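You operate a simulated robot arm through the tools that you are given. There is no shell and no other tool. Be economical: measure what you need, move in short steps, check, and stop when the job is done.

You run a simulated two-armed robot. Do the job below in one go: nothing can be reset, and whatever is moved stays where it is left.

TASK
Set the retaining nut of bearing cartridge No. 6.
Fine: stand it in the middle of the setting plate; hold it with one hand and nip the nut tight with the other; hold it again and ease the nut back about an eighth of a turn. Stand it back on the dispatch board. Set down upright: what you pick out.

Only the result counts: the job must be done as asked and must still hold three seconds after the hand-in. Knocking over, shifting, dropping, spilling or breaking anything else fails it.

THE ROBOT
Two 7-joint arms with three-finger grippers on one trunk, on a base that drives. Base frame: it is fixed to the floor where the robot stands at the start and does not move with it; the origin is under the middle of the robot, x ahead of it, y to its left, z up; the surface under the hand at the start is at about z = 840. Units: mm, rad, N and s.
The left shoulder is at the start at [70, 146, 1237], the right one opposite. With the tool pointing down near the work surface each hand reaches from about 240 to 680 mm from the robot's upright axis, wherever it stands, measured 20 degrees to its own side. Places, roughly: dispatch board [500, 200, 800]; retaining nut [500, 200, 1000]; setting plate [500, -400, 800]. Payload 2.2 kg a hand.
The TCP of each hand is the grasp point between the finger pads, 28 mm short of the fingertips. In the tool frame z runs along the fingers and y along their closing line. Largest opening 102 mm; the body of the gripper starts 71 mm behind the TCP.
Orientation is that of the tool frame in the base frame, as a unit quaternion [x, y, z, w]. With the fingers straight down and closing along the base's y, the tool's x points along the base's -x, its y along +y and its z along -z.

THE INTERFACE
- The arms move only by the tool step_arm. It takes "left_steps", "right_steps" or both (then of equal length, played together; a hand with none holds still); each is one flat list of numbers, 7 for each row, row after row: the shift along the tool's x, y, z in mm, then the turn, a rotation vector about the tool's x, y, z in rad, then the gripper command, from -1 (shut) to 1 (fully open), values between in proportion. In form: [x, y, z, wx, wy, wz, hand, x, y, z, wx, wy, wz, hand, ...]. A call has 1 to 8 rows; each row shifts and turns the commanded pose from where the row before left it, along the tool's axes as they then stand. Each row takes 0.2 s and may step no farther than 50 mm and 0.15 rad from the row before; otherwise, or with a gripper value out of range, the whole call is refused. A pose out of reach is approached as far as the arm can. The call stops where the force on the tool passes 40 N (or 10 N more than at its start, if that is more) or the arm is blocked; 0.2 s more then pass. Each finger halts on what it meets, pressing with about 33 N; the grip force reading is that of the motor and also rises with nothing between the fingers. The clock runs only during rows and for 0.2 s after the last one: add rows that do not move to give the fingers time. It gives the time, the measured TCP pose, the force on the tool (base axes), the opening and the grip force at its end, in the units of the frame above (readings bear some noise), with the torque about the TCP (base axes, N m) and any sound that the robot's microphone picked up.
- Cameras (640 x 400 px; columns grow to the right, rows downward): "scene" is now at [135.1, -5.6, 1454.9]; the picture's right is [-0.06, -1.00, 0.00], its down [-0.56, 0.03, -0.83] and it looks along [0.83, -0.05, -0.56] (base axes); focal length 237 px, centre (320, 200). "left" rides on the left gripper at [72, 38, -86] in its tool frame; the picture's right is [-0.46, 0.89, 0.00], its down [-0.60, -0.32, -0.73] and it looks along [-0.65, -0.34, 0.68] (tool axes); focal length 256 px, centre (320, 200). "right" rides on the right gripper at [69, 44, -86] in its tool frame; the picture's right is [-0.53, 0.85, 0.00], its down [-0.58, -0.36, -0.73] and it looks along [-0.62, -0.39, 0.68] (tool axes); focal length 256 px, centre (320, 200).
- capture(camera): a new picture of that camera. It takes no simulated time.
- raise_lower(by): slides the trunk up (or, below 0, down) by that many mm; the arms and the scene camera ride with it, the base frame stays. It gives what a move gives, with no picture.
- drive_base(legs): drives the robot by 1 to 6 legs, each [ahead, left, turn to the left] in mm, mm and rad, along the robot's own axes; the way and the turn of a leg run together, so that a leg with both is an arc; at most 1500 mm and 3.142 rad a leg. The arms and the cameras ride along, it lands a little off, and it stops where it bumps. It gives what a move gives.
- pan_tilt(pan, tilt): turns the head with the scene camera to pan (to the left, within 1.501 rad either way) and tilt (down, from -0.506 to 1.204), counted from straight ahead of the robot. It gives what a move gives.
- locate(camera, pixels): for up to 12 pixels [column, row] of the newest picture of that camera ("zoom" is the newest enlarged one), the place [x, y, z] in the base frame of the surface seen there, good to about 3 mm, but the place of the scene camera against the robot may be out by one fixed shift of up to 18 mm in any direction. It takes no simulated time.
- inspect(camera, box): a new picture of the part [left, top, right, bottom] of that camera's present view, enlarged. It takes no simulated time.
- close_job(): hands the job in; it is judged then, once.

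Go step by step. Measure first, check grasps and placings, and put right what went wrong. The budget is 80 turns and 70 pictures, counting those below and the enlarged ones. Unless the task says otherwise, let go and move clear before handing in, and close with one line.

The tools are called after "Call:" by a JSON object that holds its "op" and its "data". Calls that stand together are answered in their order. step_arm: Moves the arms, as the interface text tells. Its arguments: {"type":"object","properties":{"left_steps":{"type":"array","items":{"type":"number"}},"right_steps":{"type":"array","items":{"type":"number"}}},"required":[]} The other tools are called the same way: raise_lower (by) slides the trunk up or down; drive_base (legs) drives the base; pan_tilt (pan, tilt) turns the head that bears the scene camera; capture (camera) takes a picture; locate (camera, pixels) gives the place of the surface under pixels of a picture; inspect (camera, box) takes an enlarged picture of a part of a camera's view; close_job () hands the job in.

At the start:

```text
time: 0.0
left_tcp_pos: [399.1, 297.1, 1237.0]
left_tcp_rot: [0.001, 1.0, 0.0, 0.001]
left_wrist_force: [0.1, -0.3, -0.8]
left_moment: [-0.02, 0.0, 0.02]
left_gripper_width: 101.8
left_grasp_force: 0.1
right_tcp_pos: [412.1, -27.1, 1298.7]
right_tcp_rot: [0.001, 1.0, 0.0, 0.001]
right_wrist_force: [-0.4, 0.0, -0.5]
right_moment: [0.03, 0.02, 0.0]
right_gripper_width: 102.0
right_grasp_force: 0.2
trunk travel left (down, up): [-775.0, 165.0]
robot x, y, heading: [-1.6, -1.1, 0.004]
head pan, tilt: [-0.058, 0.592]
```

scene: 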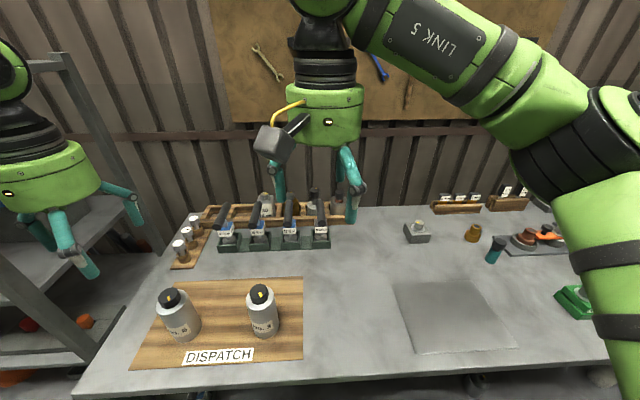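
right: 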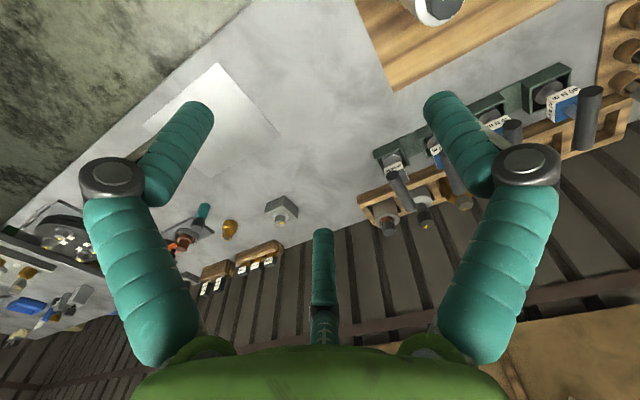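
left: 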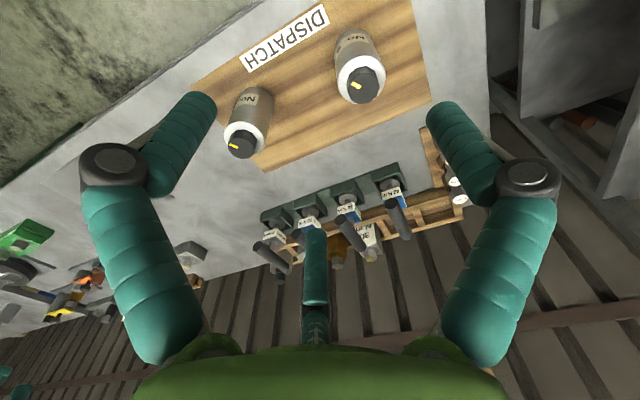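

Two cartridges stand on the dispatch board, near (180,313) and (263,310), and the plate is near (453,317). I'll enlarge the labels and the surroundings first.

Call:
{"op": "inspect", "data": {"camera": "scene", "box": [140, 270, 300, 370]}}

Call:
{"op": "inspect", "data": {"camera": "scene", "box": [170, 170, 350, 282]}}

Call:
{"op": "inspect", "data": {"camera": "scene", "box": [380, 170, 620, 350]}}

```text
4.00 times, centred on (220, 320) of scene
```

zoom: 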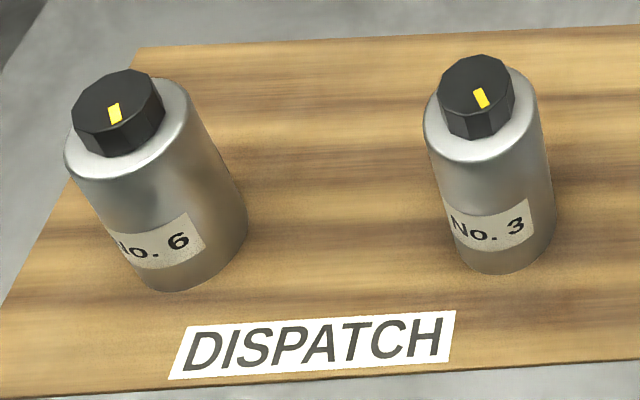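

```text
3.56 times, centred on (260, 226) of scene
```

zoom: 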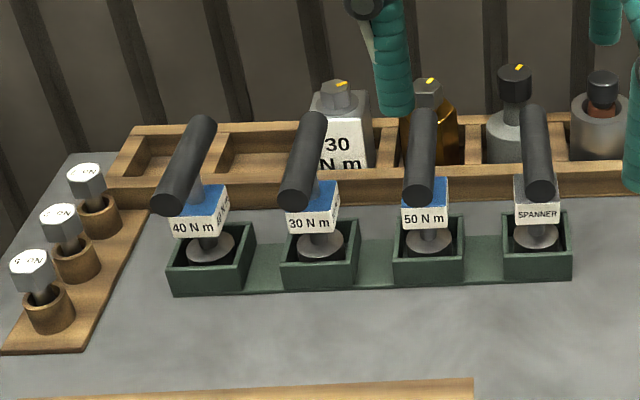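

```text
2.22 times, centred on (500, 260) of scene
```

zoom: 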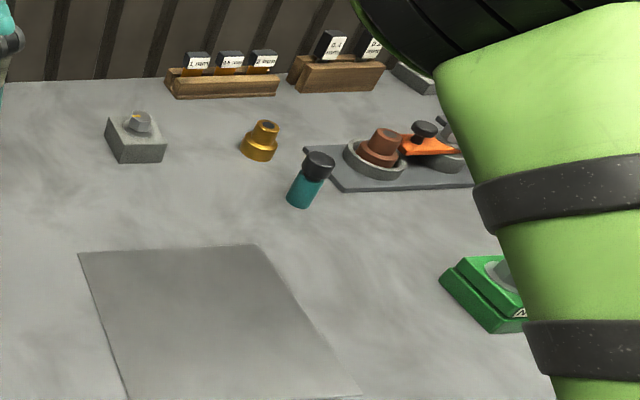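

No. 6 is the left cartridge, with a black faceted nut and a yellow mark. I'll look closer through the left camera, pan to view both sides of the bench, and locate the cartridge and plate.

Call:
{"op": "inspect", "data": {"camera": "left", "box": [200, 0, 440, 170]}}

Call:
{"op": "locate", "data": {"camera": "scene", "pixels": [[169, 298], [182, 293], [191, 333], [260, 294], [267, 332], [393, 283], [473, 281], [512, 347], [415, 353], [135, 366], [302, 278], [185, 280]]}}

Call:
{"op": "locate", "data": {"camera": "left", "pixels": [[363, 84], [241, 143], [347, 80], [358, 38], [268, 172], [428, 113]]}}

Call:
{"op": "inspect", "data": {"camera": "right", "box": [0, 180, 320, 380]}}

```text
2.35 times, centred on (320, 85) of left
```

zoom: 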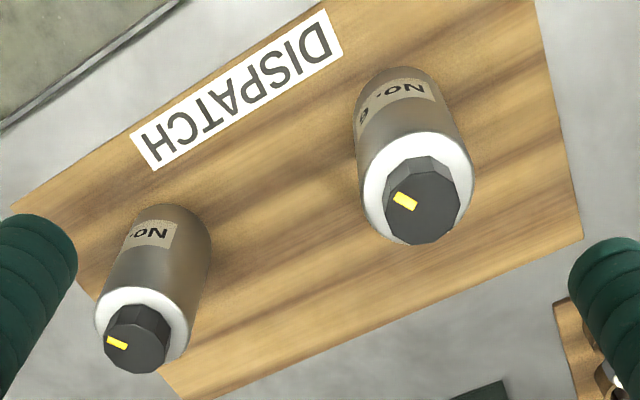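

```text
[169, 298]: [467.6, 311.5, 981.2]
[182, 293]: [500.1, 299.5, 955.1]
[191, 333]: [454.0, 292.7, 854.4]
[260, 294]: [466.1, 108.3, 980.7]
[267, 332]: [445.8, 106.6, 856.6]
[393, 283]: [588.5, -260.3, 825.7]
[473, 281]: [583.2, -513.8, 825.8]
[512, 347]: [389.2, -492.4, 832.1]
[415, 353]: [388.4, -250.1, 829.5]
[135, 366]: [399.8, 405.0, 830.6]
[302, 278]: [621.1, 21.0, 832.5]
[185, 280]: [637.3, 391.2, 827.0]
```

```text
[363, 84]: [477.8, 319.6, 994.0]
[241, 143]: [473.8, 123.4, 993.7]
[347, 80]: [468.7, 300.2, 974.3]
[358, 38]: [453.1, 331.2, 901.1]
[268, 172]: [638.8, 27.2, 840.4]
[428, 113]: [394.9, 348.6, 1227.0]
```

```text
2.00 times, centred on (160, 280) of right
```

zoom: 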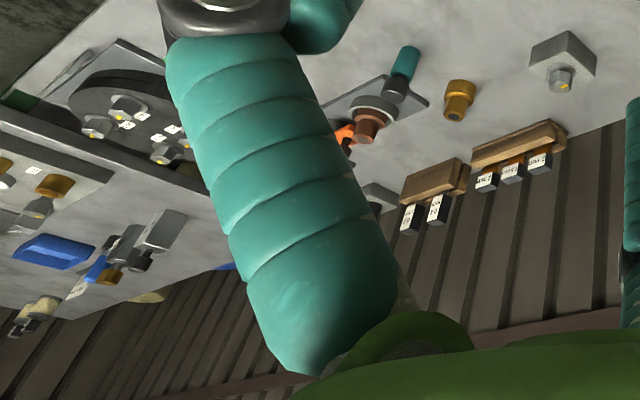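

From the left camera, No. 6's nut top is centred about (477, 320, 994), its body is about 75 mm across, and its foot is near z 840. I'll tilt the left hand for a slanting side grip, so the nut stays free for the right hand.

Call:
{"op": "step_arm", "data": {"left_steps": [0, 0, 0, 0, 0, 0.125, 1, 0, 0, 0, 0, 0, 0.125, 1, 0, 0, 0, 0, 0, 0.125, 1, 0, 0, 0, 0, 0, 0.125, 1, 0, 0, 0, 0, -0.15, 0, 1, 0, 0, 0, 0, -0.15, 0, 1, 0, 0, 0, 0, -0.15, 0, 1, 0, 0, 0, 0, -0.15, 0, 1]}}

Call:
{"op": "step_arm", "data": {"left_steps": [0, 0, 0, 0, -0.15, 0, 1, 0, 0, 0, 0, -0.15, 0, 1, 0, 0, 0, 0, 0, 0, 1]}}

Call:
{"op": "capture", "data": {"camera": "left"}}

Call:
{"op": "capture", "data": {"camera": "scene"}}

```text
time: 1.8
left_tcp_pos: [399.8, 298.2, 1236.0]
left_tcp_rot: [0.235, 0.925, -0.073, 0.288]
left_wrist_force: [-0.7, 0.9, 0.0]
left_moment: [0.01, -0.01, -0.03]
left_gripper_width: 102.0
left_grasp_force: 0.1
right_tcp_pos: [411.6, -23.4, 1299.7]
right_tcp_rot: [0.0, 1.0, -0.001, 0.0]
right_wrist_force: [-0.6, 0.4, -0.2]
right_moment: [0.01, 0.02, 0.0]
right_gripper_width: 102.1
right_grasp_force: 0.0
trunk travel left (down, up): [-775.0, 165.0]
robot x, y, heading: [-1.8, 1.0, -0.0]
head pan, tilt: [-0.058, 0.592]
```

```text
time: 2.6
left_tcp_pos: [399.2, 296.6, 1237.5]
left_tcp_rot: [0.223, 0.872, -0.106, 0.422]
left_wrist_force: [-0.5, -0.3, 1.0]
left_moment: [0.01, -0.01, 0.02]
left_gripper_width: 102.0
left_grasp_force: 0.1
right_tcp_pos: [411.9, -26.0, 1299.2]
right_tcp_rot: [0.0, 1.0, 0.001, 0.0]
right_wrist_force: [-0.2, -0.8, 1.4]
right_moment: [0.01, -0.02, 0.02]
right_gripper_width: 102.2
right_grasp_force: 0.1
trunk travel left (down, up): [-775.0, 165.0]
robot x, y, heading: [-1.7, 4.2, 0.003]
head pan, tilt: [-0.058, 0.592]
```

```text
61 pictures are left
```

left: 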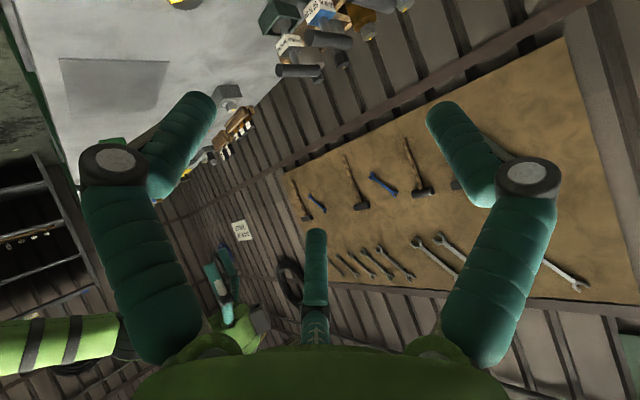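

```text
60 pictures are left
```

scene: 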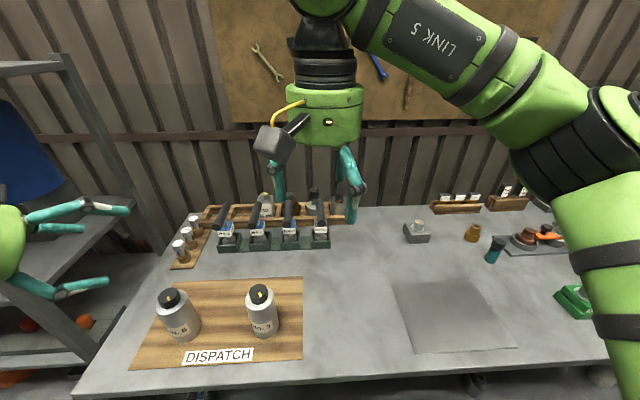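

The left hand now points along (0.69, -0.37, -0.62) as planned. I'll bring it to a stand-off point 140 mm back from the cartridge, then measure through its own camera.

Call:
{"op": "step_arm", "data": {"left_steps": [37.3, 9.5, 18.6, 0, 0, 0, 1, 37.3, 9.5, 18.6, 0, 0, 0, 1, 37.3, 9.5, 18.6, 0, 0, 0, 1, 37.3, 9.5, 18.6, 0, 0, 0, 1, 37.3, 9.5, 18.6, 0, 0, 0, 1, 37.3, 9.5, 18.6, 0, 0, 0, 1, 0, 0, 0, 0, 0, 0, 1]}}

Call:
{"op": "capture", "data": {"camera": "left"}}

Call:
{"op": "capture", "data": {"camera": "scene"}}

```text
time: 4.2
left_tcp_pos: [381.5, 372.7, 991.3]
left_tcp_rot: [0.223, 0.873, -0.108, 0.42]
left_wrist_force: [0.8, -1.0, 0.0]
left_moment: [0.01, -0.03, -0.03]
left_gripper_width: 102.0
left_grasp_force: 0.1
right_tcp_pos: [412.7, -26.2, 1298.6]
right_tcp_rot: [-0.001, 1.0, 0.0, 0.0]
right_wrist_force: [0.3, 0.3, -0.4]
right_moment: [0.02, -0.02, -0.01]
right_gripper_width: 102.2
right_grasp_force: 0.0
trunk travel left (down, up): [-775.0, 165.0]
robot x, y, heading: [-0.6, 2.0, -0.001]
head pan, tilt: [-0.058, 0.592]
```

```text
59 pictures are left
```

left: 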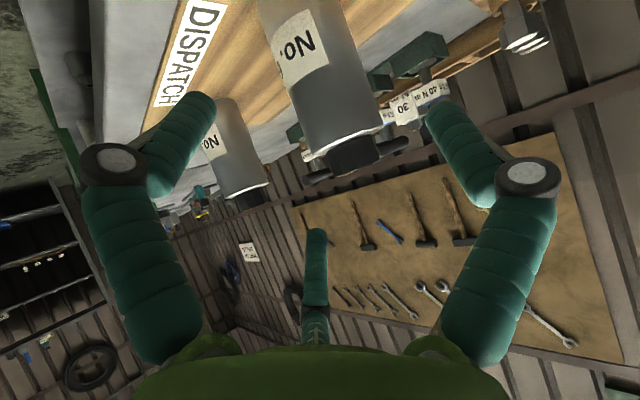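

```text
58 pictures are left
```

scene: 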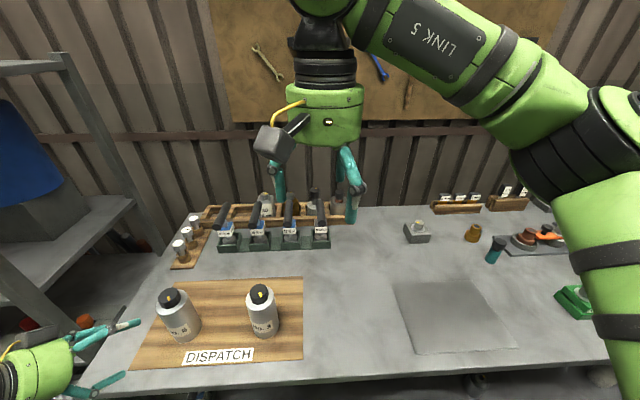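

A notice hangs on the wall at (248,253), so I'll read it. I'll also locate points on the cartridge body and nut.

Call:
{"op": "inspect", "data": {"camera": "left", "box": [228, 238, 268, 268]}}

Call:
{"op": "locate", "data": {"camera": "left", "pixels": [[334, 100], [290, 100], [372, 100], [310, 152], [381, 133], [350, 160], [345, 142], [333, 160], [368, 157], [320, 50], [300, 100], [362, 100]]}}

Call:
{"op": "inspect", "data": {"camera": "left", "box": [240, 0, 420, 190]}}

```text
13.33 times, centred on (248, 253) of left
```

zoom: 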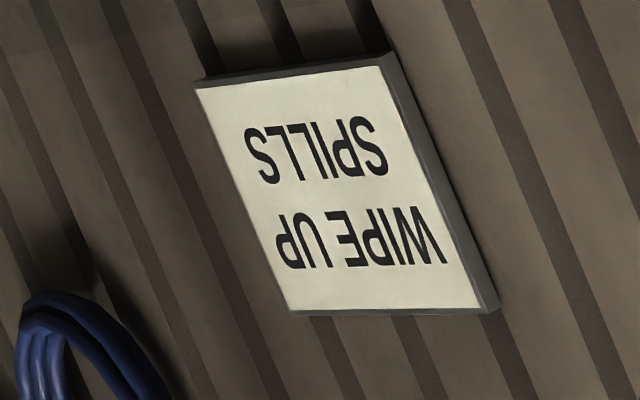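

```text
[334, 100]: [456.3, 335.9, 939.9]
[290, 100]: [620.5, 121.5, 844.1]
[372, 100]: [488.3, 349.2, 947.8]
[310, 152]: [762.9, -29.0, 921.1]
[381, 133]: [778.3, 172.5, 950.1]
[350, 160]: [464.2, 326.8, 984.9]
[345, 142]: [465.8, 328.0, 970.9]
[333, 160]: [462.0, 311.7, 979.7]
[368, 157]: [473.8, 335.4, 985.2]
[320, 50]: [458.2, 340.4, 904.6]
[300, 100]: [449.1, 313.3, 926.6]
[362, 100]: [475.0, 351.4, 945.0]
```

```text
2.11 times, centred on (330, 95) of left
```

zoom: 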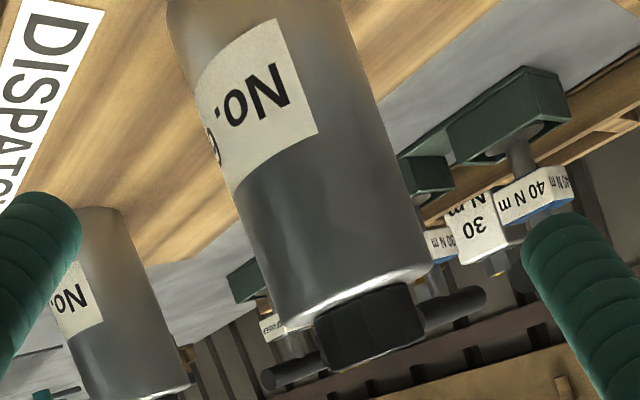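

The body fits a circle of radius about 30 mm centred near (478, 320). I'll advance 140 mm along the fingers and then close.

Call:
{"op": "step_arm", "data": {"left_steps": [0, 0, 35, 0, 0, 0, 1, 0, 0, 35, 0, 0, 0, 1, 0, 0, 35, 0, 0, 0, 1, 0, 0, 35, 0, 0, 0, 1, 0, 0, 0, 0, 0, 0, 1]}}

Call:
{"op": "capture", "data": {"camera": "left"}}

Call:
{"op": "capture", "data": {"camera": "scene"}}

```text
time: 5.1
left_tcp_pos: [459.9, 330.3, 941.1]
left_tcp_rot: [0.224, 0.863, -0.108, 0.44]
left_wrist_force: [1.4, -4.1, 4.8]
left_moment: [-0.26, -0.22, -0.18]
left_gripper_width: 102.1
left_grasp_force: 0.1
right_tcp_pos: [411.5, -28.6, 1299.7]
right_tcp_rot: [0.0, 1.0, 0.001, 0.0]
right_wrist_force: [0.0, -1.2, -0.8]
right_moment: [0.0, 0.06, 0.01]
right_gripper_width: 102.1
right_grasp_force: 0.1
trunk travel left (down, up): [-775.0, 165.0]
robot x, y, heading: [-0.6, 0.6, 0.001]
head pan, tilt: [-0.058, 0.592]
stopped in row 4 (left hand): the force on the tool passed its limit at 49 N (the readings are from after the stop); the commanded pose is now the measured one
```

```text
55 pictures are left
```

left: 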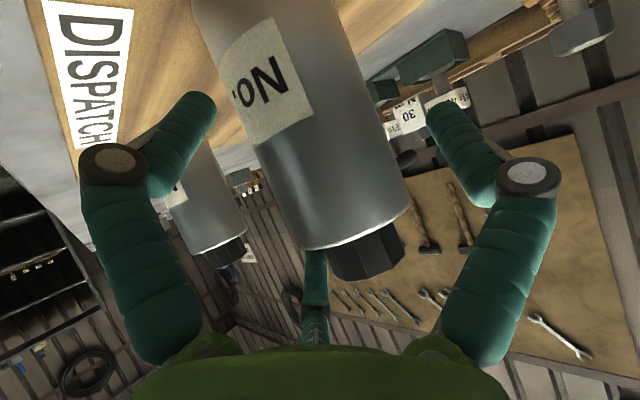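

```text
54 pictures are left
```

scene: 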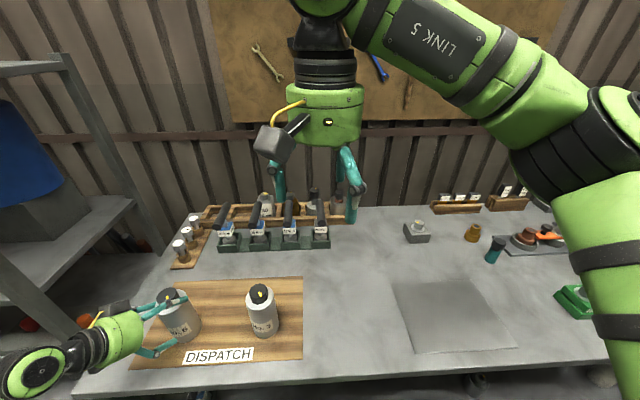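

The hand stopped at 49 N with the TCP about 45 mm short. In the left picture a teal stub at (315,270) sits behind the body's top edge, so something on the hand may be touching. I'll enlarge both views.

Call:
{"op": "inspect", "data": {"camera": "scene", "box": [60, 260, 220, 370]}}

Call:
{"op": "inspect", "data": {"camera": "left", "box": [230, 180, 430, 320]}}

Call:
{"op": "locate", "data": {"camera": "left", "pixels": [[315, 262], [316, 285], [365, 255], [340, 230], [300, 120], [320, 180], [350, 180], [290, 180], [380, 180], [180, 140], [455, 150], [372, 240]]}}

```text
3.64 times, centred on (140, 315) of scene
```

zoom: 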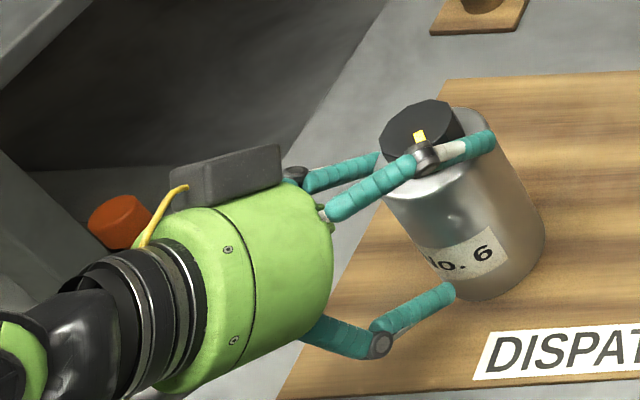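

```text
2.86 times, centred on (330, 250) of left
```

zoom: 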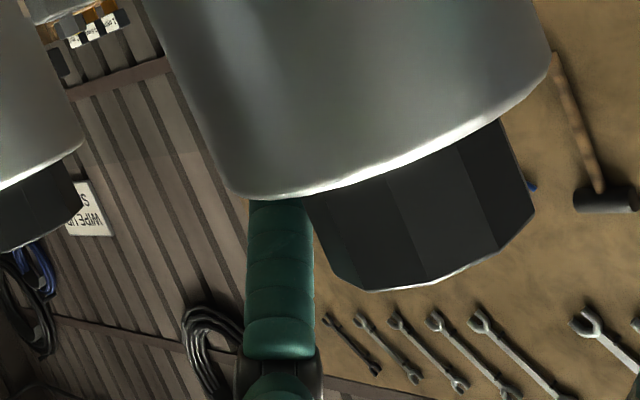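

```text
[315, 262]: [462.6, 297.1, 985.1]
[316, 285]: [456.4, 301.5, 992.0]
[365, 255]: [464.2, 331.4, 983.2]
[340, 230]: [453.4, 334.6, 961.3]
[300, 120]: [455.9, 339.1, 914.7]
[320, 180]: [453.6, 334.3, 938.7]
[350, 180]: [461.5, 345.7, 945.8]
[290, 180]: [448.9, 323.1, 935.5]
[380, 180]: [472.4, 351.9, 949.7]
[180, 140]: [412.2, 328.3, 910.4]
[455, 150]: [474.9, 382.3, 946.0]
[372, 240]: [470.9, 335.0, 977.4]
```

The enlarged views show three fingers: one at tool +y, and one each at about (+x, -y) and (-x, -y). The upper one met the top of the cartridge. I'll back the left hand out and test how the fingers close using the free right hand.

Call:
{"op": "step_arm", "data": {"left_steps": [0, 0, -40, 0, 0, 0, 1, 0, 0, -40, 0, 0, 0, 1, 0, 0, -10, 0, 0, 0, 1], "right_steps": [0, 0, 0, 0, 0, 0, 0, 0, 0, 0, 0, 0, 0, 0, 0, 0, 0, 0, 0, 0, 0]}}

Call:
{"op": "capture", "data": {"camera": "right"}}

Call:
{"op": "inspect", "data": {"camera": "scene", "box": [230, 60, 400, 230]}}

Call:
{"op": "inspect", "data": {"camera": "scene", "box": [100, 260, 300, 380]}}

```text
time: 5.9
left_tcp_pos: [397.6, 364.6, 993.0]
left_tcp_rot: [0.222, 0.865, -0.107, 0.438]
left_wrist_force: [0.0, -0.6, 0.9]
left_moment: [0.01, 0.0, 0.0]
left_gripper_width: 102.1
left_grasp_force: 0.0
right_tcp_pos: [414.8, -26.3, 1297.7]
right_tcp_rot: [0.0, 1.0, 0.0, -0.001]
right_wrist_force: [-0.4, 0.5, -0.3]
right_moment: [-0.01, 0.02, 0.01]
right_gripper_width: 51.0
right_grasp_force: 0.2
trunk travel left (down, up): [-775.0, 165.0]
robot x, y, heading: [2.7, 0.2, -0.004]
head pan, tilt: [-0.058, 0.592]
```

```text
51 pictures are left
```

right: 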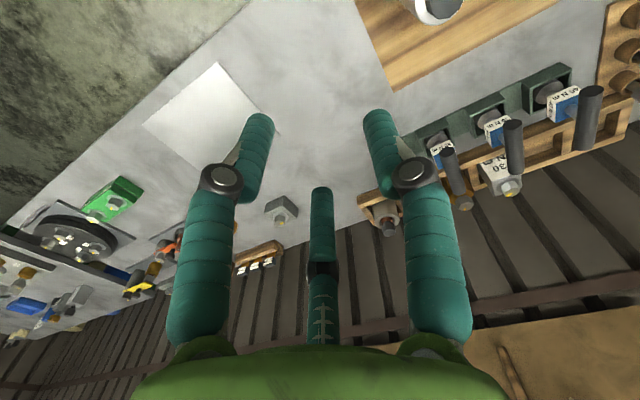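

```text
2.35 times, centred on (315, 145) of scene
```

zoom: 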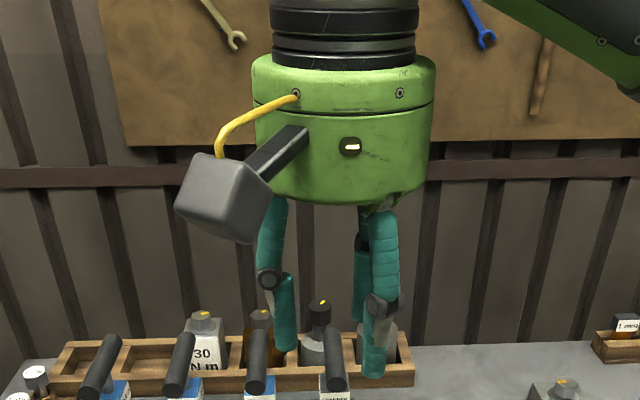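

```text
3.20 times, centred on (200, 320) of scene
```

zoom: 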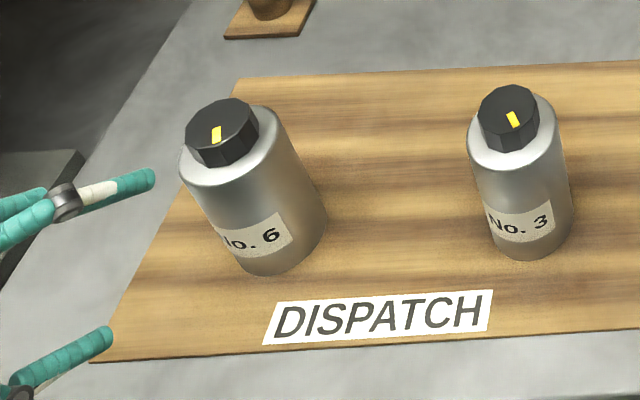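

The hand is a three-jaw one: all three fingers close together, and both cartridges are undisturbed. So I'll carry with an axial grip or a side grip, with the body between the single finger and the pair. I'll raise the left hand, level it, and roll it half a turn so its camera sits on top.

Call:
{"op": "step_arm", "data": {"left_steps": [-36, -14.3, -17, 0, 0, 0, 1, -36, -14.3, -17, 0, 0, 0, 1, -36, -14.3, -17, 0, 0, 0, 1, -36, -14.3, -17, 0, 0, 0, 1, 0, 0, 0, 0, -0.14, 0, 1, 0, 0, 0, 0, -0.14, 0, 1, 0, 0, 0, 0, -0.14, 0, 1, 0, 0, 0, 0, -0.13, 0, 1]}}

Call:
{"op": "step_arm", "data": {"left_steps": [0, 0, 0, 0, 0, 0.15, 1, 0, 0, 0, 0, 0, 0.15, 1, 0, 0, 0, 0, 0, 0.15, 1, 0, 0, 0, 0, 0, 0.15, 1, 0, 0, 0, 0, 0, 0.15, 1, 0, 0, 0, 0, 0, 0.15, 1, 0, 0, 0, 0, 0, 0.15, 1, 0, 0, 0, 0, 0, 0.15, 1]}}

```text
time: 7.7
left_tcp_pos: [396.4, 299.6, 1149.5]
left_tcp_rot: [0.185, 0.712, -0.163, 0.658]
left_wrist_force: [-0.6, 0.7, -0.4]
left_moment: [0.0, 0.01, -0.01]
left_gripper_width: 102.2
left_grasp_force: 0.1
right_tcp_pos: [411.8, -24.3, 1298.6]
right_tcp_rot: [0.0, 1.0, 0.0, 0.0]
right_wrist_force: [-0.1, 0.2, -0.3]
right_moment: [0.02, 0.02, 0.0]
right_gripper_width: 51.1
right_grasp_force: 0.0
trunk travel left (down, up): [-775.0, 165.0]
robot x, y, heading: [1.9, 2.5, -0.003]
head pan, tilt: [-0.058, 0.592]
```

```text
time: 9.5
left_tcp_pos: [396.0, 298.4, 1148.9]
left_tcp_rot: [0.555, 0.482, 0.236, 0.635]
left_wrist_force: [0.2, -0.2, -1.0]
left_moment: [0.0, 0.0, 0.02]
left_gripper_width: 102.0
left_grasp_force: 0.1
right_tcp_pos: [412.9, -25.1, 1298.1]
right_tcp_rot: [0.0, 1.0, 0.001, 0.0]
right_wrist_force: [0.5, 0.4, -1.0]
right_moment: [0.01, 0.01, -0.03]
right_gripper_width: 51.1
right_grasp_force: 0.0
trunk travel left (down, up): [-775.0, 165.0]
robot x, y, heading: [0.4, -0.9, 0.004]
head pan, tilt: [-0.058, 0.592]
```

The first 1.2 rad of roll went through. I'll continue with the remaining 1.94 rad.

Call:
{"op": "step_arm", "data": {"left_steps": [0, 0, 0, 0, 0, 0.15, 1, 0, 0, 0, 0, 0, 0.15, 1, 0, 0, 0, 0, 0, 0.15, 1, 0, 0, 0, 0, 0, 0.15, 1, 0, 0, 0, 0, 0, 0.15, 1, 0, 0, 0, 0, 0, 0.15, 1, 0, 0, 0, 0, 0, 0.15, 1, 0, 0, 0, 0, 0, 0.15, 1]}}

Call:
{"op": "step_arm", "data": {"left_steps": [0, 0, 0, 0, 0, 0.148, 1, 0, 0, 0, 0, 0, 0.148, 1, 0, 0, 0, 0, 0, 0.148, 1, 0, 0, 0, 0, 0, 0.148, 1, 0, 0, 0, 0, 0, 0.148, 1, 0, 0, 0, 0, 0, 0, 1]}}

Call:
{"op": "capture", "data": {"camera": "left"}}

Call:
{"op": "capture", "data": {"camera": "scene"}}

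```text
time: 11.3
left_tcp_pos: [396.6, 298.4, 1149.4]
left_tcp_rot: [0.731, 0.085, 0.552, 0.391]
left_wrist_force: [-0.3, 0.2, 0.5]
left_moment: [-0.01, 0.0, 0.03]
left_gripper_width: 102.3
left_grasp_force: 0.1
right_tcp_pos: [412.3, -25.2, 1299.0]
right_tcp_rot: [0.0, 1.0, 0.0, 0.0]
right_wrist_force: [-0.6, 0.4, -0.6]
right_moment: [-0.01, -0.03, 0.01]
right_gripper_width: 51.0
right_grasp_force: 0.0
trunk travel left (down, up): [-775.0, 165.0]
robot x, y, heading: [-1.6, -3.3, 0.001]
head pan, tilt: [-0.058, 0.592]
```

```text
time: 12.7
left_tcp_pos: [404.7, 292.7, 1139.8]
left_tcp_rot: [0.727, -0.151, 0.65, 0.163]
left_wrist_force: [-0.3, 0.4, 0.4]
left_moment: [-0.02, 0.0, 0.02]
left_gripper_width: 102.2
left_grasp_force: 0.1
left hand out of reach, approached as far as the arm can: row 2, 5
right_tcp_pos: [412.1, -25.1, 1299.0]
right_tcp_rot: [-0.001, 1.0, 0.001, 0.001]
right_wrist_force: [0.1, 0.1, -0.8]
right_moment: [-0.02, 0.0, 0.01]
right_gripper_width: 50.8
right_grasp_force: 0.2
trunk travel left (down, up): [-775.0, 165.0]
robot x, y, heading: [-0.9, -0.1, -0.0]
head pan, tilt: [-0.058, 0.592]
```

```text
48 pictures are left
```

left: 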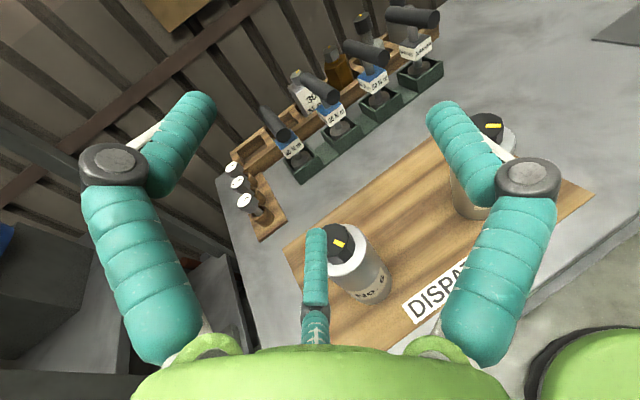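

```text
47 pictures are left
```

scene: 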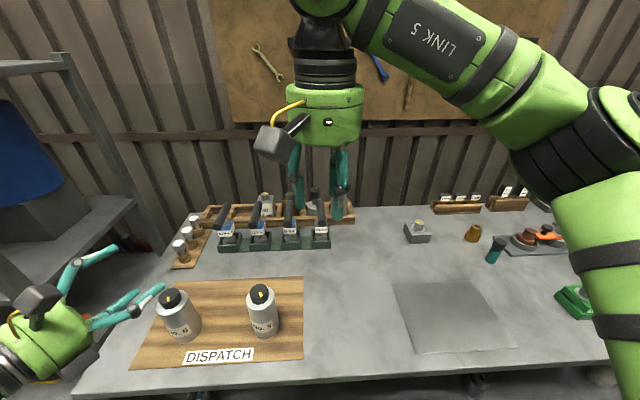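

The left hand is now level with its camera on top, pointing along (0.90, -0.43, -0.10), near a joint limit. That suits a side hold, so the right hand will carry from above. Before driving, I'll measure the shelf and the other surroundings.

Call:
{"op": "locate", "data": {"camera": "scene", "pixels": [[62, 57], [130, 203], [110, 180], [155, 240], [20, 280], [50, 340], [30, 150], [10, 75], [135, 268]]}}

Call:
{"op": "locate", "data": {"camera": "left", "pixels": [[338, 243], [350, 268], [367, 258], [490, 124], [330, 262], [375, 292], [405, 340], [430, 190], [330, 350]]}}

Call:
{"op": "inspect", "data": {"camera": "left", "box": [290, 200, 430, 320]}}

```text
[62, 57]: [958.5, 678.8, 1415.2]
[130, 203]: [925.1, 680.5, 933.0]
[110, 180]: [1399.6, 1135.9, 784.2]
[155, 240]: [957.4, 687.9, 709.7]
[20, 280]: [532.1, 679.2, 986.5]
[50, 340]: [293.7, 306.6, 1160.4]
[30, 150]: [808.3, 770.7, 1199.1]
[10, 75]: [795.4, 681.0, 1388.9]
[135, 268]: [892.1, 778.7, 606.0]
```

```text
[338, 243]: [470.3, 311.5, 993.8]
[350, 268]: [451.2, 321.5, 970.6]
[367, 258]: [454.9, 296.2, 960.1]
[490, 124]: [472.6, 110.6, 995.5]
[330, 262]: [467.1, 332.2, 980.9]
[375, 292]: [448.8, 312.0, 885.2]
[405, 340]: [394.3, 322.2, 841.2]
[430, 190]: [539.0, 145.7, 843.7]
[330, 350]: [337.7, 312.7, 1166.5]
```

```text
3.33 times, centred on (360, 260) of left
```

zoom: 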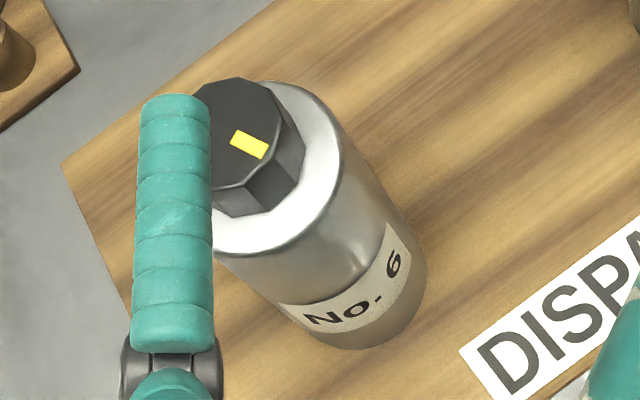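

The shelf starts at about y = 680, which leaves room to drive left by 150 mm. I'll close the left fingers and draw that hand back a little. At the same time I'll open the right hand, then drive.

Call:
{"op": "step_arm", "data": {"left_steps": [26.5, 5, -34.3, 0, 0, 0, -0.6, 26.5, 5, -34.3, 0, 0, 0, -0.6, 0, 0, 0, 0, 0, 0, -0.6], "right_steps": [0, 0, 0, 0, 0, 0, 1, 0, 0, 0, 0, 0, 0, 1, 0, 0, 0, 0, 0, 0, 1]}}

Call:
{"op": "drive_base", "data": {"legs": [[0, 150, 0]]}}

Call:
{"op": "capture", "data": {"camera": "right"}}

Call:
{"op": "capture", "data": {"camera": "scene"}}

```text
time: 13.5
left_tcp_pos: [412.4, 296.6, 1175.7]
left_tcp_rot: [0.727, -0.15, 0.649, 0.164]
left_wrist_force: [-0.3, 0.0, 0.2]
left_moment: [0.02, -0.02, -0.01]
left_gripper_width: 20.3
left_grasp_force: 0.0
left hand out of reach, approached as far as the arm can: row 1, 2
right_tcp_pos: [411.5, -26.6, 1298.9]
right_tcp_rot: [0.0, 1.0, 0.0, 0.001]
right_wrist_force: [0.1, -0.6, 0.1]
right_moment: [0.02, -0.01, 0.0]
right_gripper_width: 102.2
right_grasp_force: 0.1
trunk travel left (down, up): [-775.0, 165.0]
robot x, y, heading: [-0.6, 2.1, 0.002]
head pan, tilt: [-0.058, 0.592]
```

```text
time: 14.8
left_tcp_pos: [412.8, 445.2, 1175.7]
left_tcp_rot: [0.727, -0.151, 0.649, 0.163]
left_wrist_force: [0.7, -0.2, 1.4]
left_moment: [0.02, 0.01, 0.0]
left_gripper_width: 20.4
left_grasp_force: 0.0
right_tcp_pos: [411.9, 122.1, 1298.4]
right_tcp_rot: [0.0, 1.0, 0.002, 0.0]
right_wrist_force: [0.1, -0.6, 0.5]
right_moment: [0.04, -0.03, 0.01]
right_gripper_width: 102.0
right_grasp_force: 0.1
trunk travel left (down, up): [-775.0, 165.0]
robot x, y, heading: [0.4, 151.7, 0.004]
head pan, tilt: [-0.058, 0.592]
```

```text
45 pictures are left
```

right: 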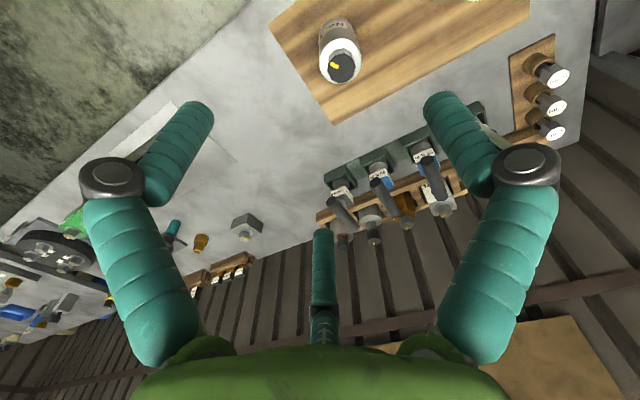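

```text
44 pictures are left
```

scene: 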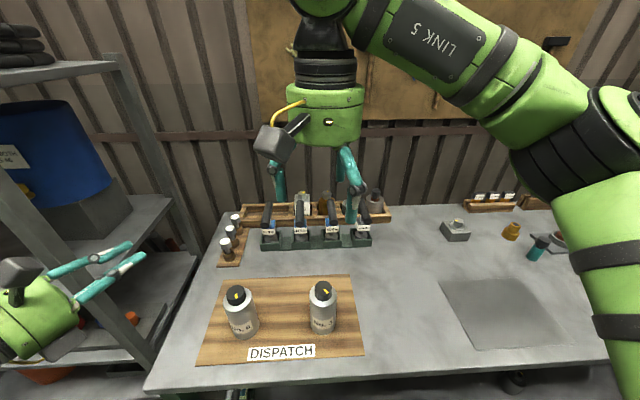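

The robot is at y = 152, and the left hand is clear at (413, 445). I'll bring the open right hand over No. 6 at a height of about 1115, then check its centring through its camera.

Call:
{"op": "step_arm", "data": {"right_steps": [-11, 33, 30, 0, 0, 0, 1, -11, 33, 30, 0, 0, 0, 1, -11, 33, 30, 0, 0, 0, 1, -11, 33, 30, 0, 0, 0, 1, -11, 33, 30, 0, 0, 0, 1, -11, 33, 30, 0, 0, 0, 1, 0, 0, 0, 0, 0, 0, 1]}}

Call:
{"op": "capture", "data": {"camera": "right"}}

Call:
{"op": "inspect", "data": {"camera": "right", "box": [240, 0, 400, 120]}}

```text
time: 16.4
left_tcp_pos: [412.2, 446.2, 1176.9]
left_tcp_rot: [0.727, -0.15, 0.65, 0.163]
left_wrist_force: [0.0, -0.2, 0.0]
left_moment: [-0.01, 0.03, 0.03]
left_gripper_width: 20.6
left_grasp_force: 0.0
right_tcp_pos: [482.4, 314.1, 1120.8]
right_tcp_rot: [-0.001, 1.0, 0.003, 0.0]
right_wrist_force: [-0.4, -0.6, 0.0]
right_moment: [0.07, -0.01, 0.0]
right_gripper_width: 101.9
right_grasp_force: 0.2
right hand out of reach, approached as far as the arm can: row 6
trunk travel left (down, up): [-775.0, 165.0]
robot x, y, heading: [1.6, 150.1, 0.002]
head pan, tilt: [-0.058, 0.592]
```

```text
43 pictures are left
```

right: 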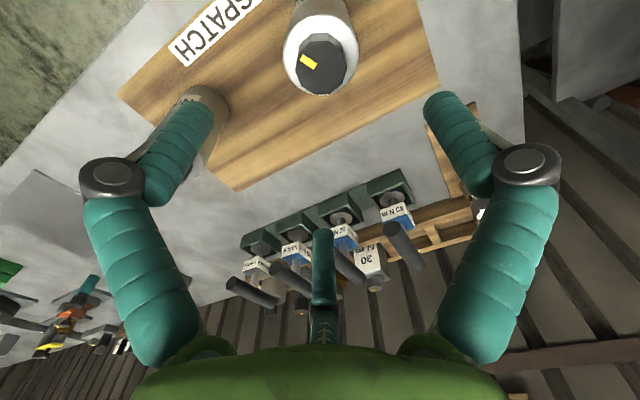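

```text
3.33 times, centred on (320, 60) of right
```

zoom: 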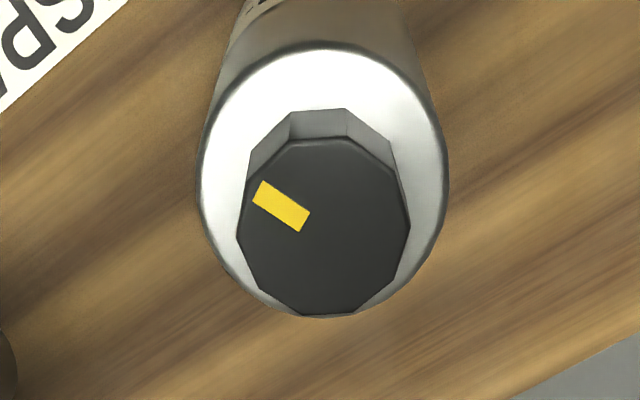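

The right hand is at the edge of its reach here. In the zoomed picture the nut is ten-sided and centred near (325,227). I'll locate it, and drive 60 mm further left.

Call:
{"op": "locate", "data": {"camera": "zoom", "pixels": [[325, 227], [237, 240], [408, 225], [330, 310], [325, 140], [262, 190], [302, 222], [323, 60], [202, 185], [445, 185], [100, 200]]}}

Call:
{"op": "drive_base", "data": {"legs": [[0, 65, 0]]}}

```text
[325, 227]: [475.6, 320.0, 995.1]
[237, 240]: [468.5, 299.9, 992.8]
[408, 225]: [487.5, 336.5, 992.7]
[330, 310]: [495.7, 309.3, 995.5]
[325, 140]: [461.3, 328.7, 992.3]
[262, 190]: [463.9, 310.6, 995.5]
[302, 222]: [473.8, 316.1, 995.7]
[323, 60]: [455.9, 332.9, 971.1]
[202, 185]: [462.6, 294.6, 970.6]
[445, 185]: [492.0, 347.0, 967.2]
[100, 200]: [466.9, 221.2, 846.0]
```

```text
time: 17.4
left_tcp_pos: [413.7, 507.6, 1177.5]
left_tcp_rot: [0.727, -0.151, 0.649, 0.163]
left_wrist_force: [0.2, -0.8, -0.9]
left_moment: [0.04, 0.0, 0.05]
left_gripper_width: 20.6
left_grasp_force: 0.0
right_tcp_pos: [482.9, 373.8, 1121.3]
right_tcp_rot: [0.0, 1.0, 0.002, 0.0]
right_wrist_force: [0.1, -1.5, -0.2]
right_moment: [0.09, -0.01, 0.0]
right_gripper_width: 101.8
right_grasp_force: 0.0
trunk travel left (down, up): [-775.0, 165.0]
robot x, y, heading: [-1.8, 209.8, 0.0]
head pan, tilt: [-0.058, 0.592]
```

No. 6's axis is at (478, 319.5), its diameter is about 60 and the nut about 41 across. Next I'll centre the right hand, lower it to z = 946 around the body, and close.

Call:
{"op": "step_arm", "data": {"right_steps": [2.5, -27, 0, 0, 0, 0, 1, 2.5, -27, 0, 0, 0, 0, 1, 0, 0, 45, 0, 0, 0, 1, 0, 0, 45, 0, 0, 0, 1, 0, 0, 10, 0, 0, 0, 1, 0, 0, 0, 0, 0, 0, 1]}}

Call:
{"op": "capture", "data": {"camera": "right"}}

```text
time: 18.8
left_tcp_pos: [415.1, 512.3, 1176.9]
left_tcp_rot: [0.727, -0.15, 0.65, 0.165]
left_wrist_force: [-0.1, -0.1, -0.6]
left_moment: [-0.03, 0.01, -0.01]
left_gripper_width: 20.4
left_grasp_force: 0.1
right_tcp_pos: [479.7, 324.7, 1021.1]
right_tcp_rot: [0.002, 1.0, 0.0, 0.0]
right_wrist_force: [0.3, 0.5, -0.3]
right_moment: [-0.03, -0.01, -0.01]
right_gripper_width: 101.8
right_grasp_force: 0.1
trunk travel left (down, up): [-775.0, 165.0]
robot x, y, heading: [2.0, 212.3, -0.002]
head pan, tilt: [-0.058, 0.592]
```

```text
41 pictures are left
```

right: 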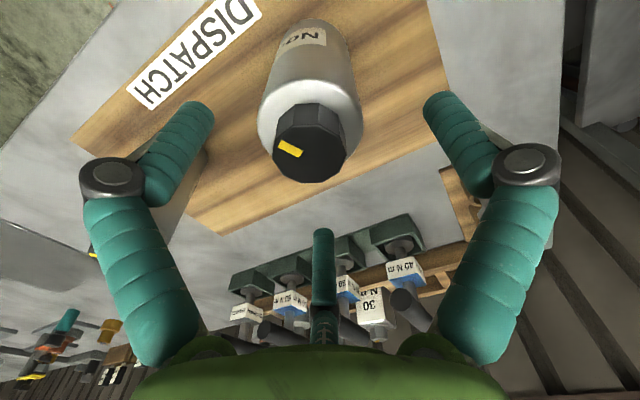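

The hand reads (479.7, 324.7), so I'll correct by about 5 mm, lower 75 mm, and close the fingers.

Call:
{"op": "step_arm", "data": {"right_steps": [2, -5, 0, 0, 0, 0, 1, 0, 0, 35, 0, 0, 0, 1, 0, 0, 40, 0, 0, 0, 1, 0, 0, 0, 0, 0, 0, 0.2, 0, 0, 0, 0, 0, 0, -0.3, 0, 0, 0, 0, 0, 0, -1, 0, 0, 0, 0, 0, 0, -1, 0, 0, 0, 0, 0, 0, -1]}}

Call:
{"op": "capture", "data": {"camera": "right"}}

```text
time: 20.6
left_tcp_pos: [413.3, 510.2, 1176.7]
left_tcp_rot: [0.727, -0.151, 0.65, 0.164]
left_wrist_force: [0.7, 0.6, -0.4]
left_moment: [-0.02, 0.0, 0.0]
left_gripper_width: 20.2
left_grasp_force: 0.0
right_tcp_pos: [476.8, 319.0, 944.9]
right_tcp_rot: [0.001, 1.0, 0.001, 0.0]
right_wrist_force: [3.6, -3.8, 2.2]
right_moment: [-0.45, -0.64, -0.04]
right_gripper_width: 64.6
right_grasp_force: 33.1
trunk travel left (down, up): [-775.0, 165.0]
robot x, y, heading: [-1.1, 212.0, 0.002]
head pan, tilt: [-0.058, 0.592]
```

```text
40 pictures are left
```

right: 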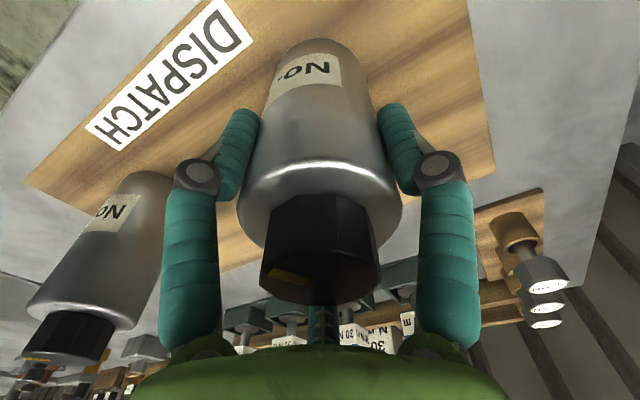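

The grip reads 33 N at 64.6 mm. I'll lift straight up by 190 mm, to clear No. 3 on the way, and check it.

Call:
{"op": "step_arm", "data": {"right_steps": [0, 0, -10, 0, 0, 0, -1, 0, 0, -25, 0, 0, 0, -1, 0, 0, -25, 0, 0, 0, -1, 0, 0, -30, 0, 0, 0, -1, 0, 0, -35, 0, 0, 0, -1, 0, 0, -35, 0, 0, 0, -1, 0, 0, -35, 0, 0, 0, -1, 0, 0, 0, 0, 0, 0, -1]}}

Call:
{"op": "capture", "data": {"camera": "scene"}}

```text
time: 22.4
left_tcp_pos: [415.4, 511.4, 1175.7]
left_tcp_rot: [0.727, -0.15, 0.65, 0.164]
left_wrist_force: [-0.4, -0.5, -0.1]
left_moment: [-0.01, -0.02, 0.01]
left_gripper_width: 20.6
left_grasp_force: 0.1
right_tcp_pos: [475.6, 321.4, 1140.0]
right_tcp_rot: [0.001, 1.0, 0.001, -0.001]
right_wrist_force: [-0.3, 1.0, -8.4]
right_moment: [0.0, -0.03, -0.03]
right_gripper_width: 64.9
right_grasp_force: 32.4
trunk travel left (down, up): [-775.0, 165.0]
robot x, y, heading: [-0.3, 214.3, -0.002]
head pan, tilt: [-0.058, 0.592]
```

```text
39 pictures are left
```

scene: 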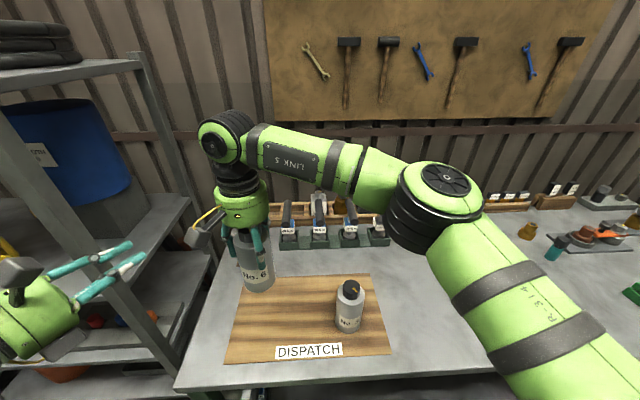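

It hangs straight with a weight of 8.4 N. I'll drive 700 mm to the right, which puts it over the plate.

Call:
{"op": "drive_base", "data": {"legs": [[0, -350, 0], [0, -350, 0]]}}

Call:
{"op": "capture", "data": {"camera": "scene"}}

Call:
{"op": "capture", "data": {"camera": "right"}}

```text
time: 26.6
left_tcp_pos: [416.5, -180.2, 1174.7]
left_tcp_rot: [0.728, -0.147, 0.65, 0.162]
left_wrist_force: [0.5, 0.4, 0.4]
left_moment: [0.0, -0.01, -0.02]
left_gripper_width: 20.4
left_grasp_force: 0.1
right_tcp_pos: [478.6, -371.4, 1139.5]
right_tcp_rot: [-0.001, 1.0, -0.001, 0.0]
right_wrist_force: [0.1, -0.5, -8.8]
right_moment: [-0.03, 0.01, 0.04]
right_gripper_width: 64.8
right_grasp_force: 33.1
trunk travel left (down, up): [-775.0, 165.0]
robot x, y, heading: [3.8, -480.9, 0.003]
head pan, tilt: [-0.058, 0.592]
```

```text
38 pictures are left
```

scene: 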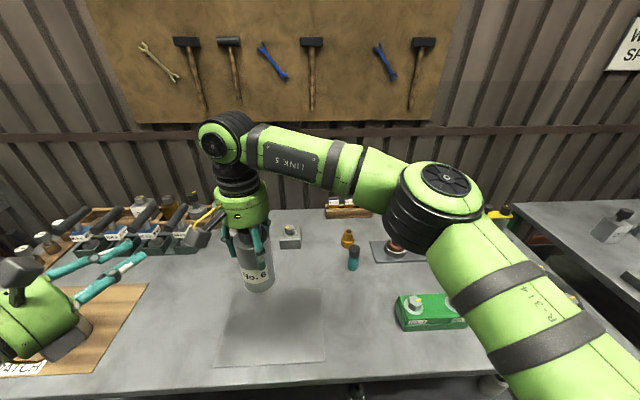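

```text
37 pictures are left
```

right: 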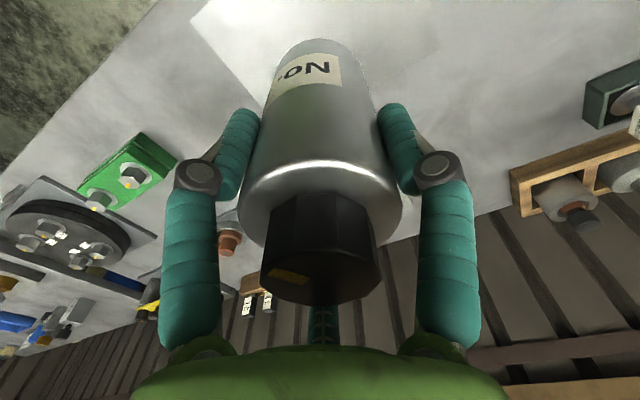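

The plate is right below, at about (212–325, 290–367) in the scene picture. I'll locate its corners with both cameras.

Call:
{"op": "inspect", "data": {"camera": "scene", "box": [190, 270, 350, 380]}}

Call:
{"op": "inspect", "data": {"camera": "right", "box": [170, 0, 470, 190]}}

```text
3.64 times, centred on (270, 325) of scene
```

zoom: 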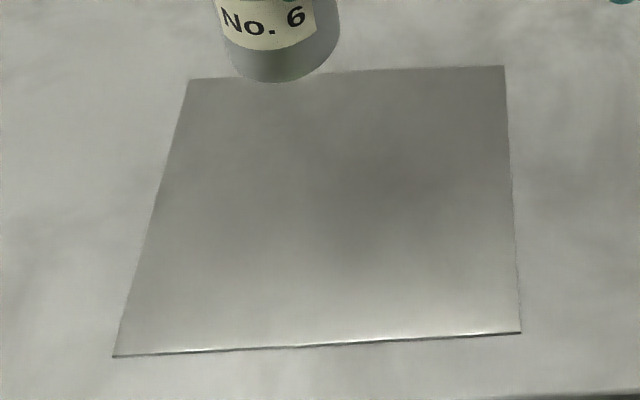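

```text
2.11 times, centred on (320, 95) of right
```

zoom: 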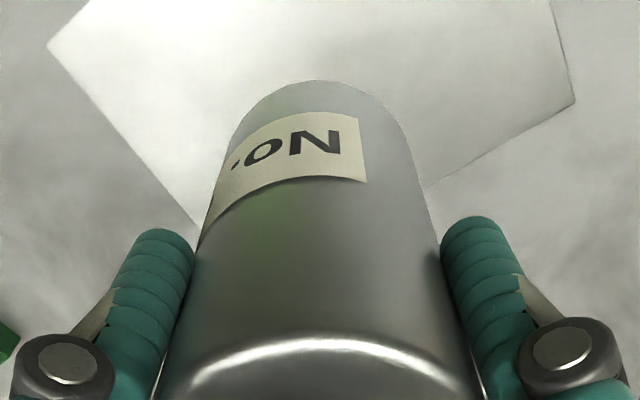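

In the right-hand zoom the near-right corner is at (47,47) and the far-left one at (575,102). Their midpoint gives the plate's middle, with the scene corners as a cross-check.

Call:
{"op": "locate", "data": {"camera": "zoom", "pixels": [[49, 48], [573, 101], [430, 183], [195, 218], [551, 5]]}}

Call:
{"op": "locate", "data": {"camera": "scene", "pixels": [[234.5, 292.5], [320.5, 288.5], [325, 361], [213.5, 367.5], [258, 275], [258, 285]]}}

```text
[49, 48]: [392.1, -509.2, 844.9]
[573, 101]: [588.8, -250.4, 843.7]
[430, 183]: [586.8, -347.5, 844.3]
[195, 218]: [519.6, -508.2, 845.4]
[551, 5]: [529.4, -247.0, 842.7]
```

```text
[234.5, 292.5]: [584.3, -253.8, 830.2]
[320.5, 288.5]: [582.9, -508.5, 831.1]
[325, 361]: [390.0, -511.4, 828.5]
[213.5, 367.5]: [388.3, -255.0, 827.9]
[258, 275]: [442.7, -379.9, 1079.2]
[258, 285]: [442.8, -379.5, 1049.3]
```

The plate's middle is at (490, -379). I'll move over it and lower to about 6 mm above contact.

Call:
{"op": "step_arm", "data": {"right_steps": [-11.9, -7.6, 10, 0, 0, 0, -1, 0, 0, 35, 0, 0, 0, -1, 0, 0, 40, 0, 0, 0, -1, 0, 0, 40, 0, 0, 0, -1, 0, 0, 35, 0, 0, 0, -1, 0, 0, 25, 0, 0, 0, -1, 0, 0, 0, 0, 0, 0, -1]}}

```text
time: 28.1
left_tcp_pos: [415.7, -183.0, 1176.1]
left_tcp_rot: [0.728, -0.149, 0.649, 0.164]
left_wrist_force: [0.1, -0.3, 0.4]
left_moment: [0.02, 0.03, -0.01]
left_gripper_width: 20.6
left_grasp_force: 0.0
right_tcp_pos: [490.9, -382.1, 953.7]
right_tcp_rot: [-0.001, 1.0, 0.001, 0.0]
right_wrist_force: [-0.3, -0.7, -8.8]
right_moment: [0.0, 0.03, -0.04]
right_gripper_width: 65.0
right_grasp_force: 33.2
trunk travel left (down, up): [-775.0, 165.0]
robot x, y, heading: [2.3, -482.3, 0.002]
head pan, tilt: [-0.058, 0.592]
```

It is still hanging at z = 953.7. I'll lower in 2 mm steps until the weight comes off.

Call:
{"op": "step_arm", "data": {"right_steps": [0, 2, 2, 0, 0, 0, -1, 0, 0, 2, 0, 0, 0, -1, 0, 0, 2, 0, 0, 0, -1, 0, 0, 1, 0, 0, 0, -1, 0, 0, 0, 0, 0, 0, -1]}}

```text
time: 29.4
left_tcp_pos: [415.6, -181.6, 1175.8]
left_tcp_rot: [0.727, -0.149, 0.65, 0.164]
left_wrist_force: [-0.1, -0.4, 0.3]
left_moment: [0.0, 0.03, 0.02]
left_gripper_width: 20.6
left_grasp_force: 0.0
right_tcp_pos: [489.2, -378.2, 946.0]
right_tcp_rot: [-0.002, 1.0, 0.001, -0.001]
right_wrist_force: [-0.4, -0.5, -9.7]
right_moment: [0.0, -0.01, -0.05]
right_gripper_width: 64.7
right_grasp_force: 33.3
trunk travel left (down, up): [-775.0, 165.0]
robot x, y, heading: [1.2, -480.0, 0.004]
head pan, tilt: [-0.058, 0.592]
```

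The full weight is still on the hand at z = 946. I'll keep lowering slowly.

Call:
{"op": "step_arm", "data": {"right_steps": [0, 0, 1.5, 0, 0, 0, -1, 0, 0, 1.5, 0, 0, 0, -1, 0, 0, 1, 0, 0, 0, -1, 0, 0, 0, 0, 0, 0, -1]}}

Call:
{"op": "inspect", "data": {"camera": "scene", "box": [200, 200, 340, 340]}}

```text
time: 30.4
left_tcp_pos: [414.2, -182.6, 1177.6]
left_tcp_rot: [0.727, -0.148, 0.65, 0.162]
left_wrist_force: [0.7, 0.5, -0.3]
left_moment: [-0.02, -0.01, 0.0]
left_gripper_width: 20.5
left_grasp_force: 0.0
right_tcp_pos: [489.4, -378.7, 944.4]
right_tcp_rot: [-0.001, 1.0, 0.002, 0.002]
right_wrist_force: [2.6, -0.4, 7.6]
right_moment: [-0.35, 0.16, 0.09]
right_gripper_width: 64.5
right_grasp_force: 33.3
trunk travel left (down, up): [-775.0, 165.0]
robot x, y, heading: [0.1, -480.4, 0.003]
head pan, tilt: [-0.058, 0.592]
```

```text
2.86 times, centred on (270, 270) of scene
```

zoom: 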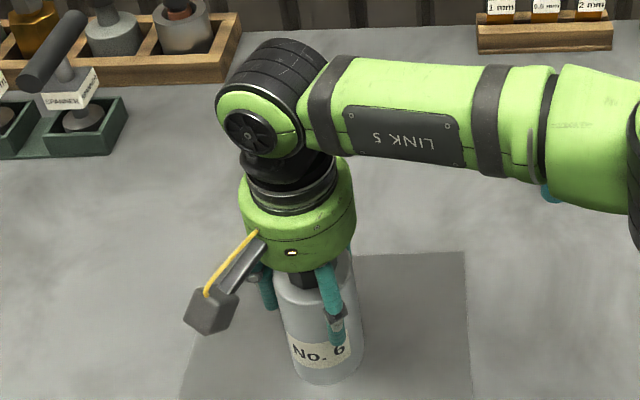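

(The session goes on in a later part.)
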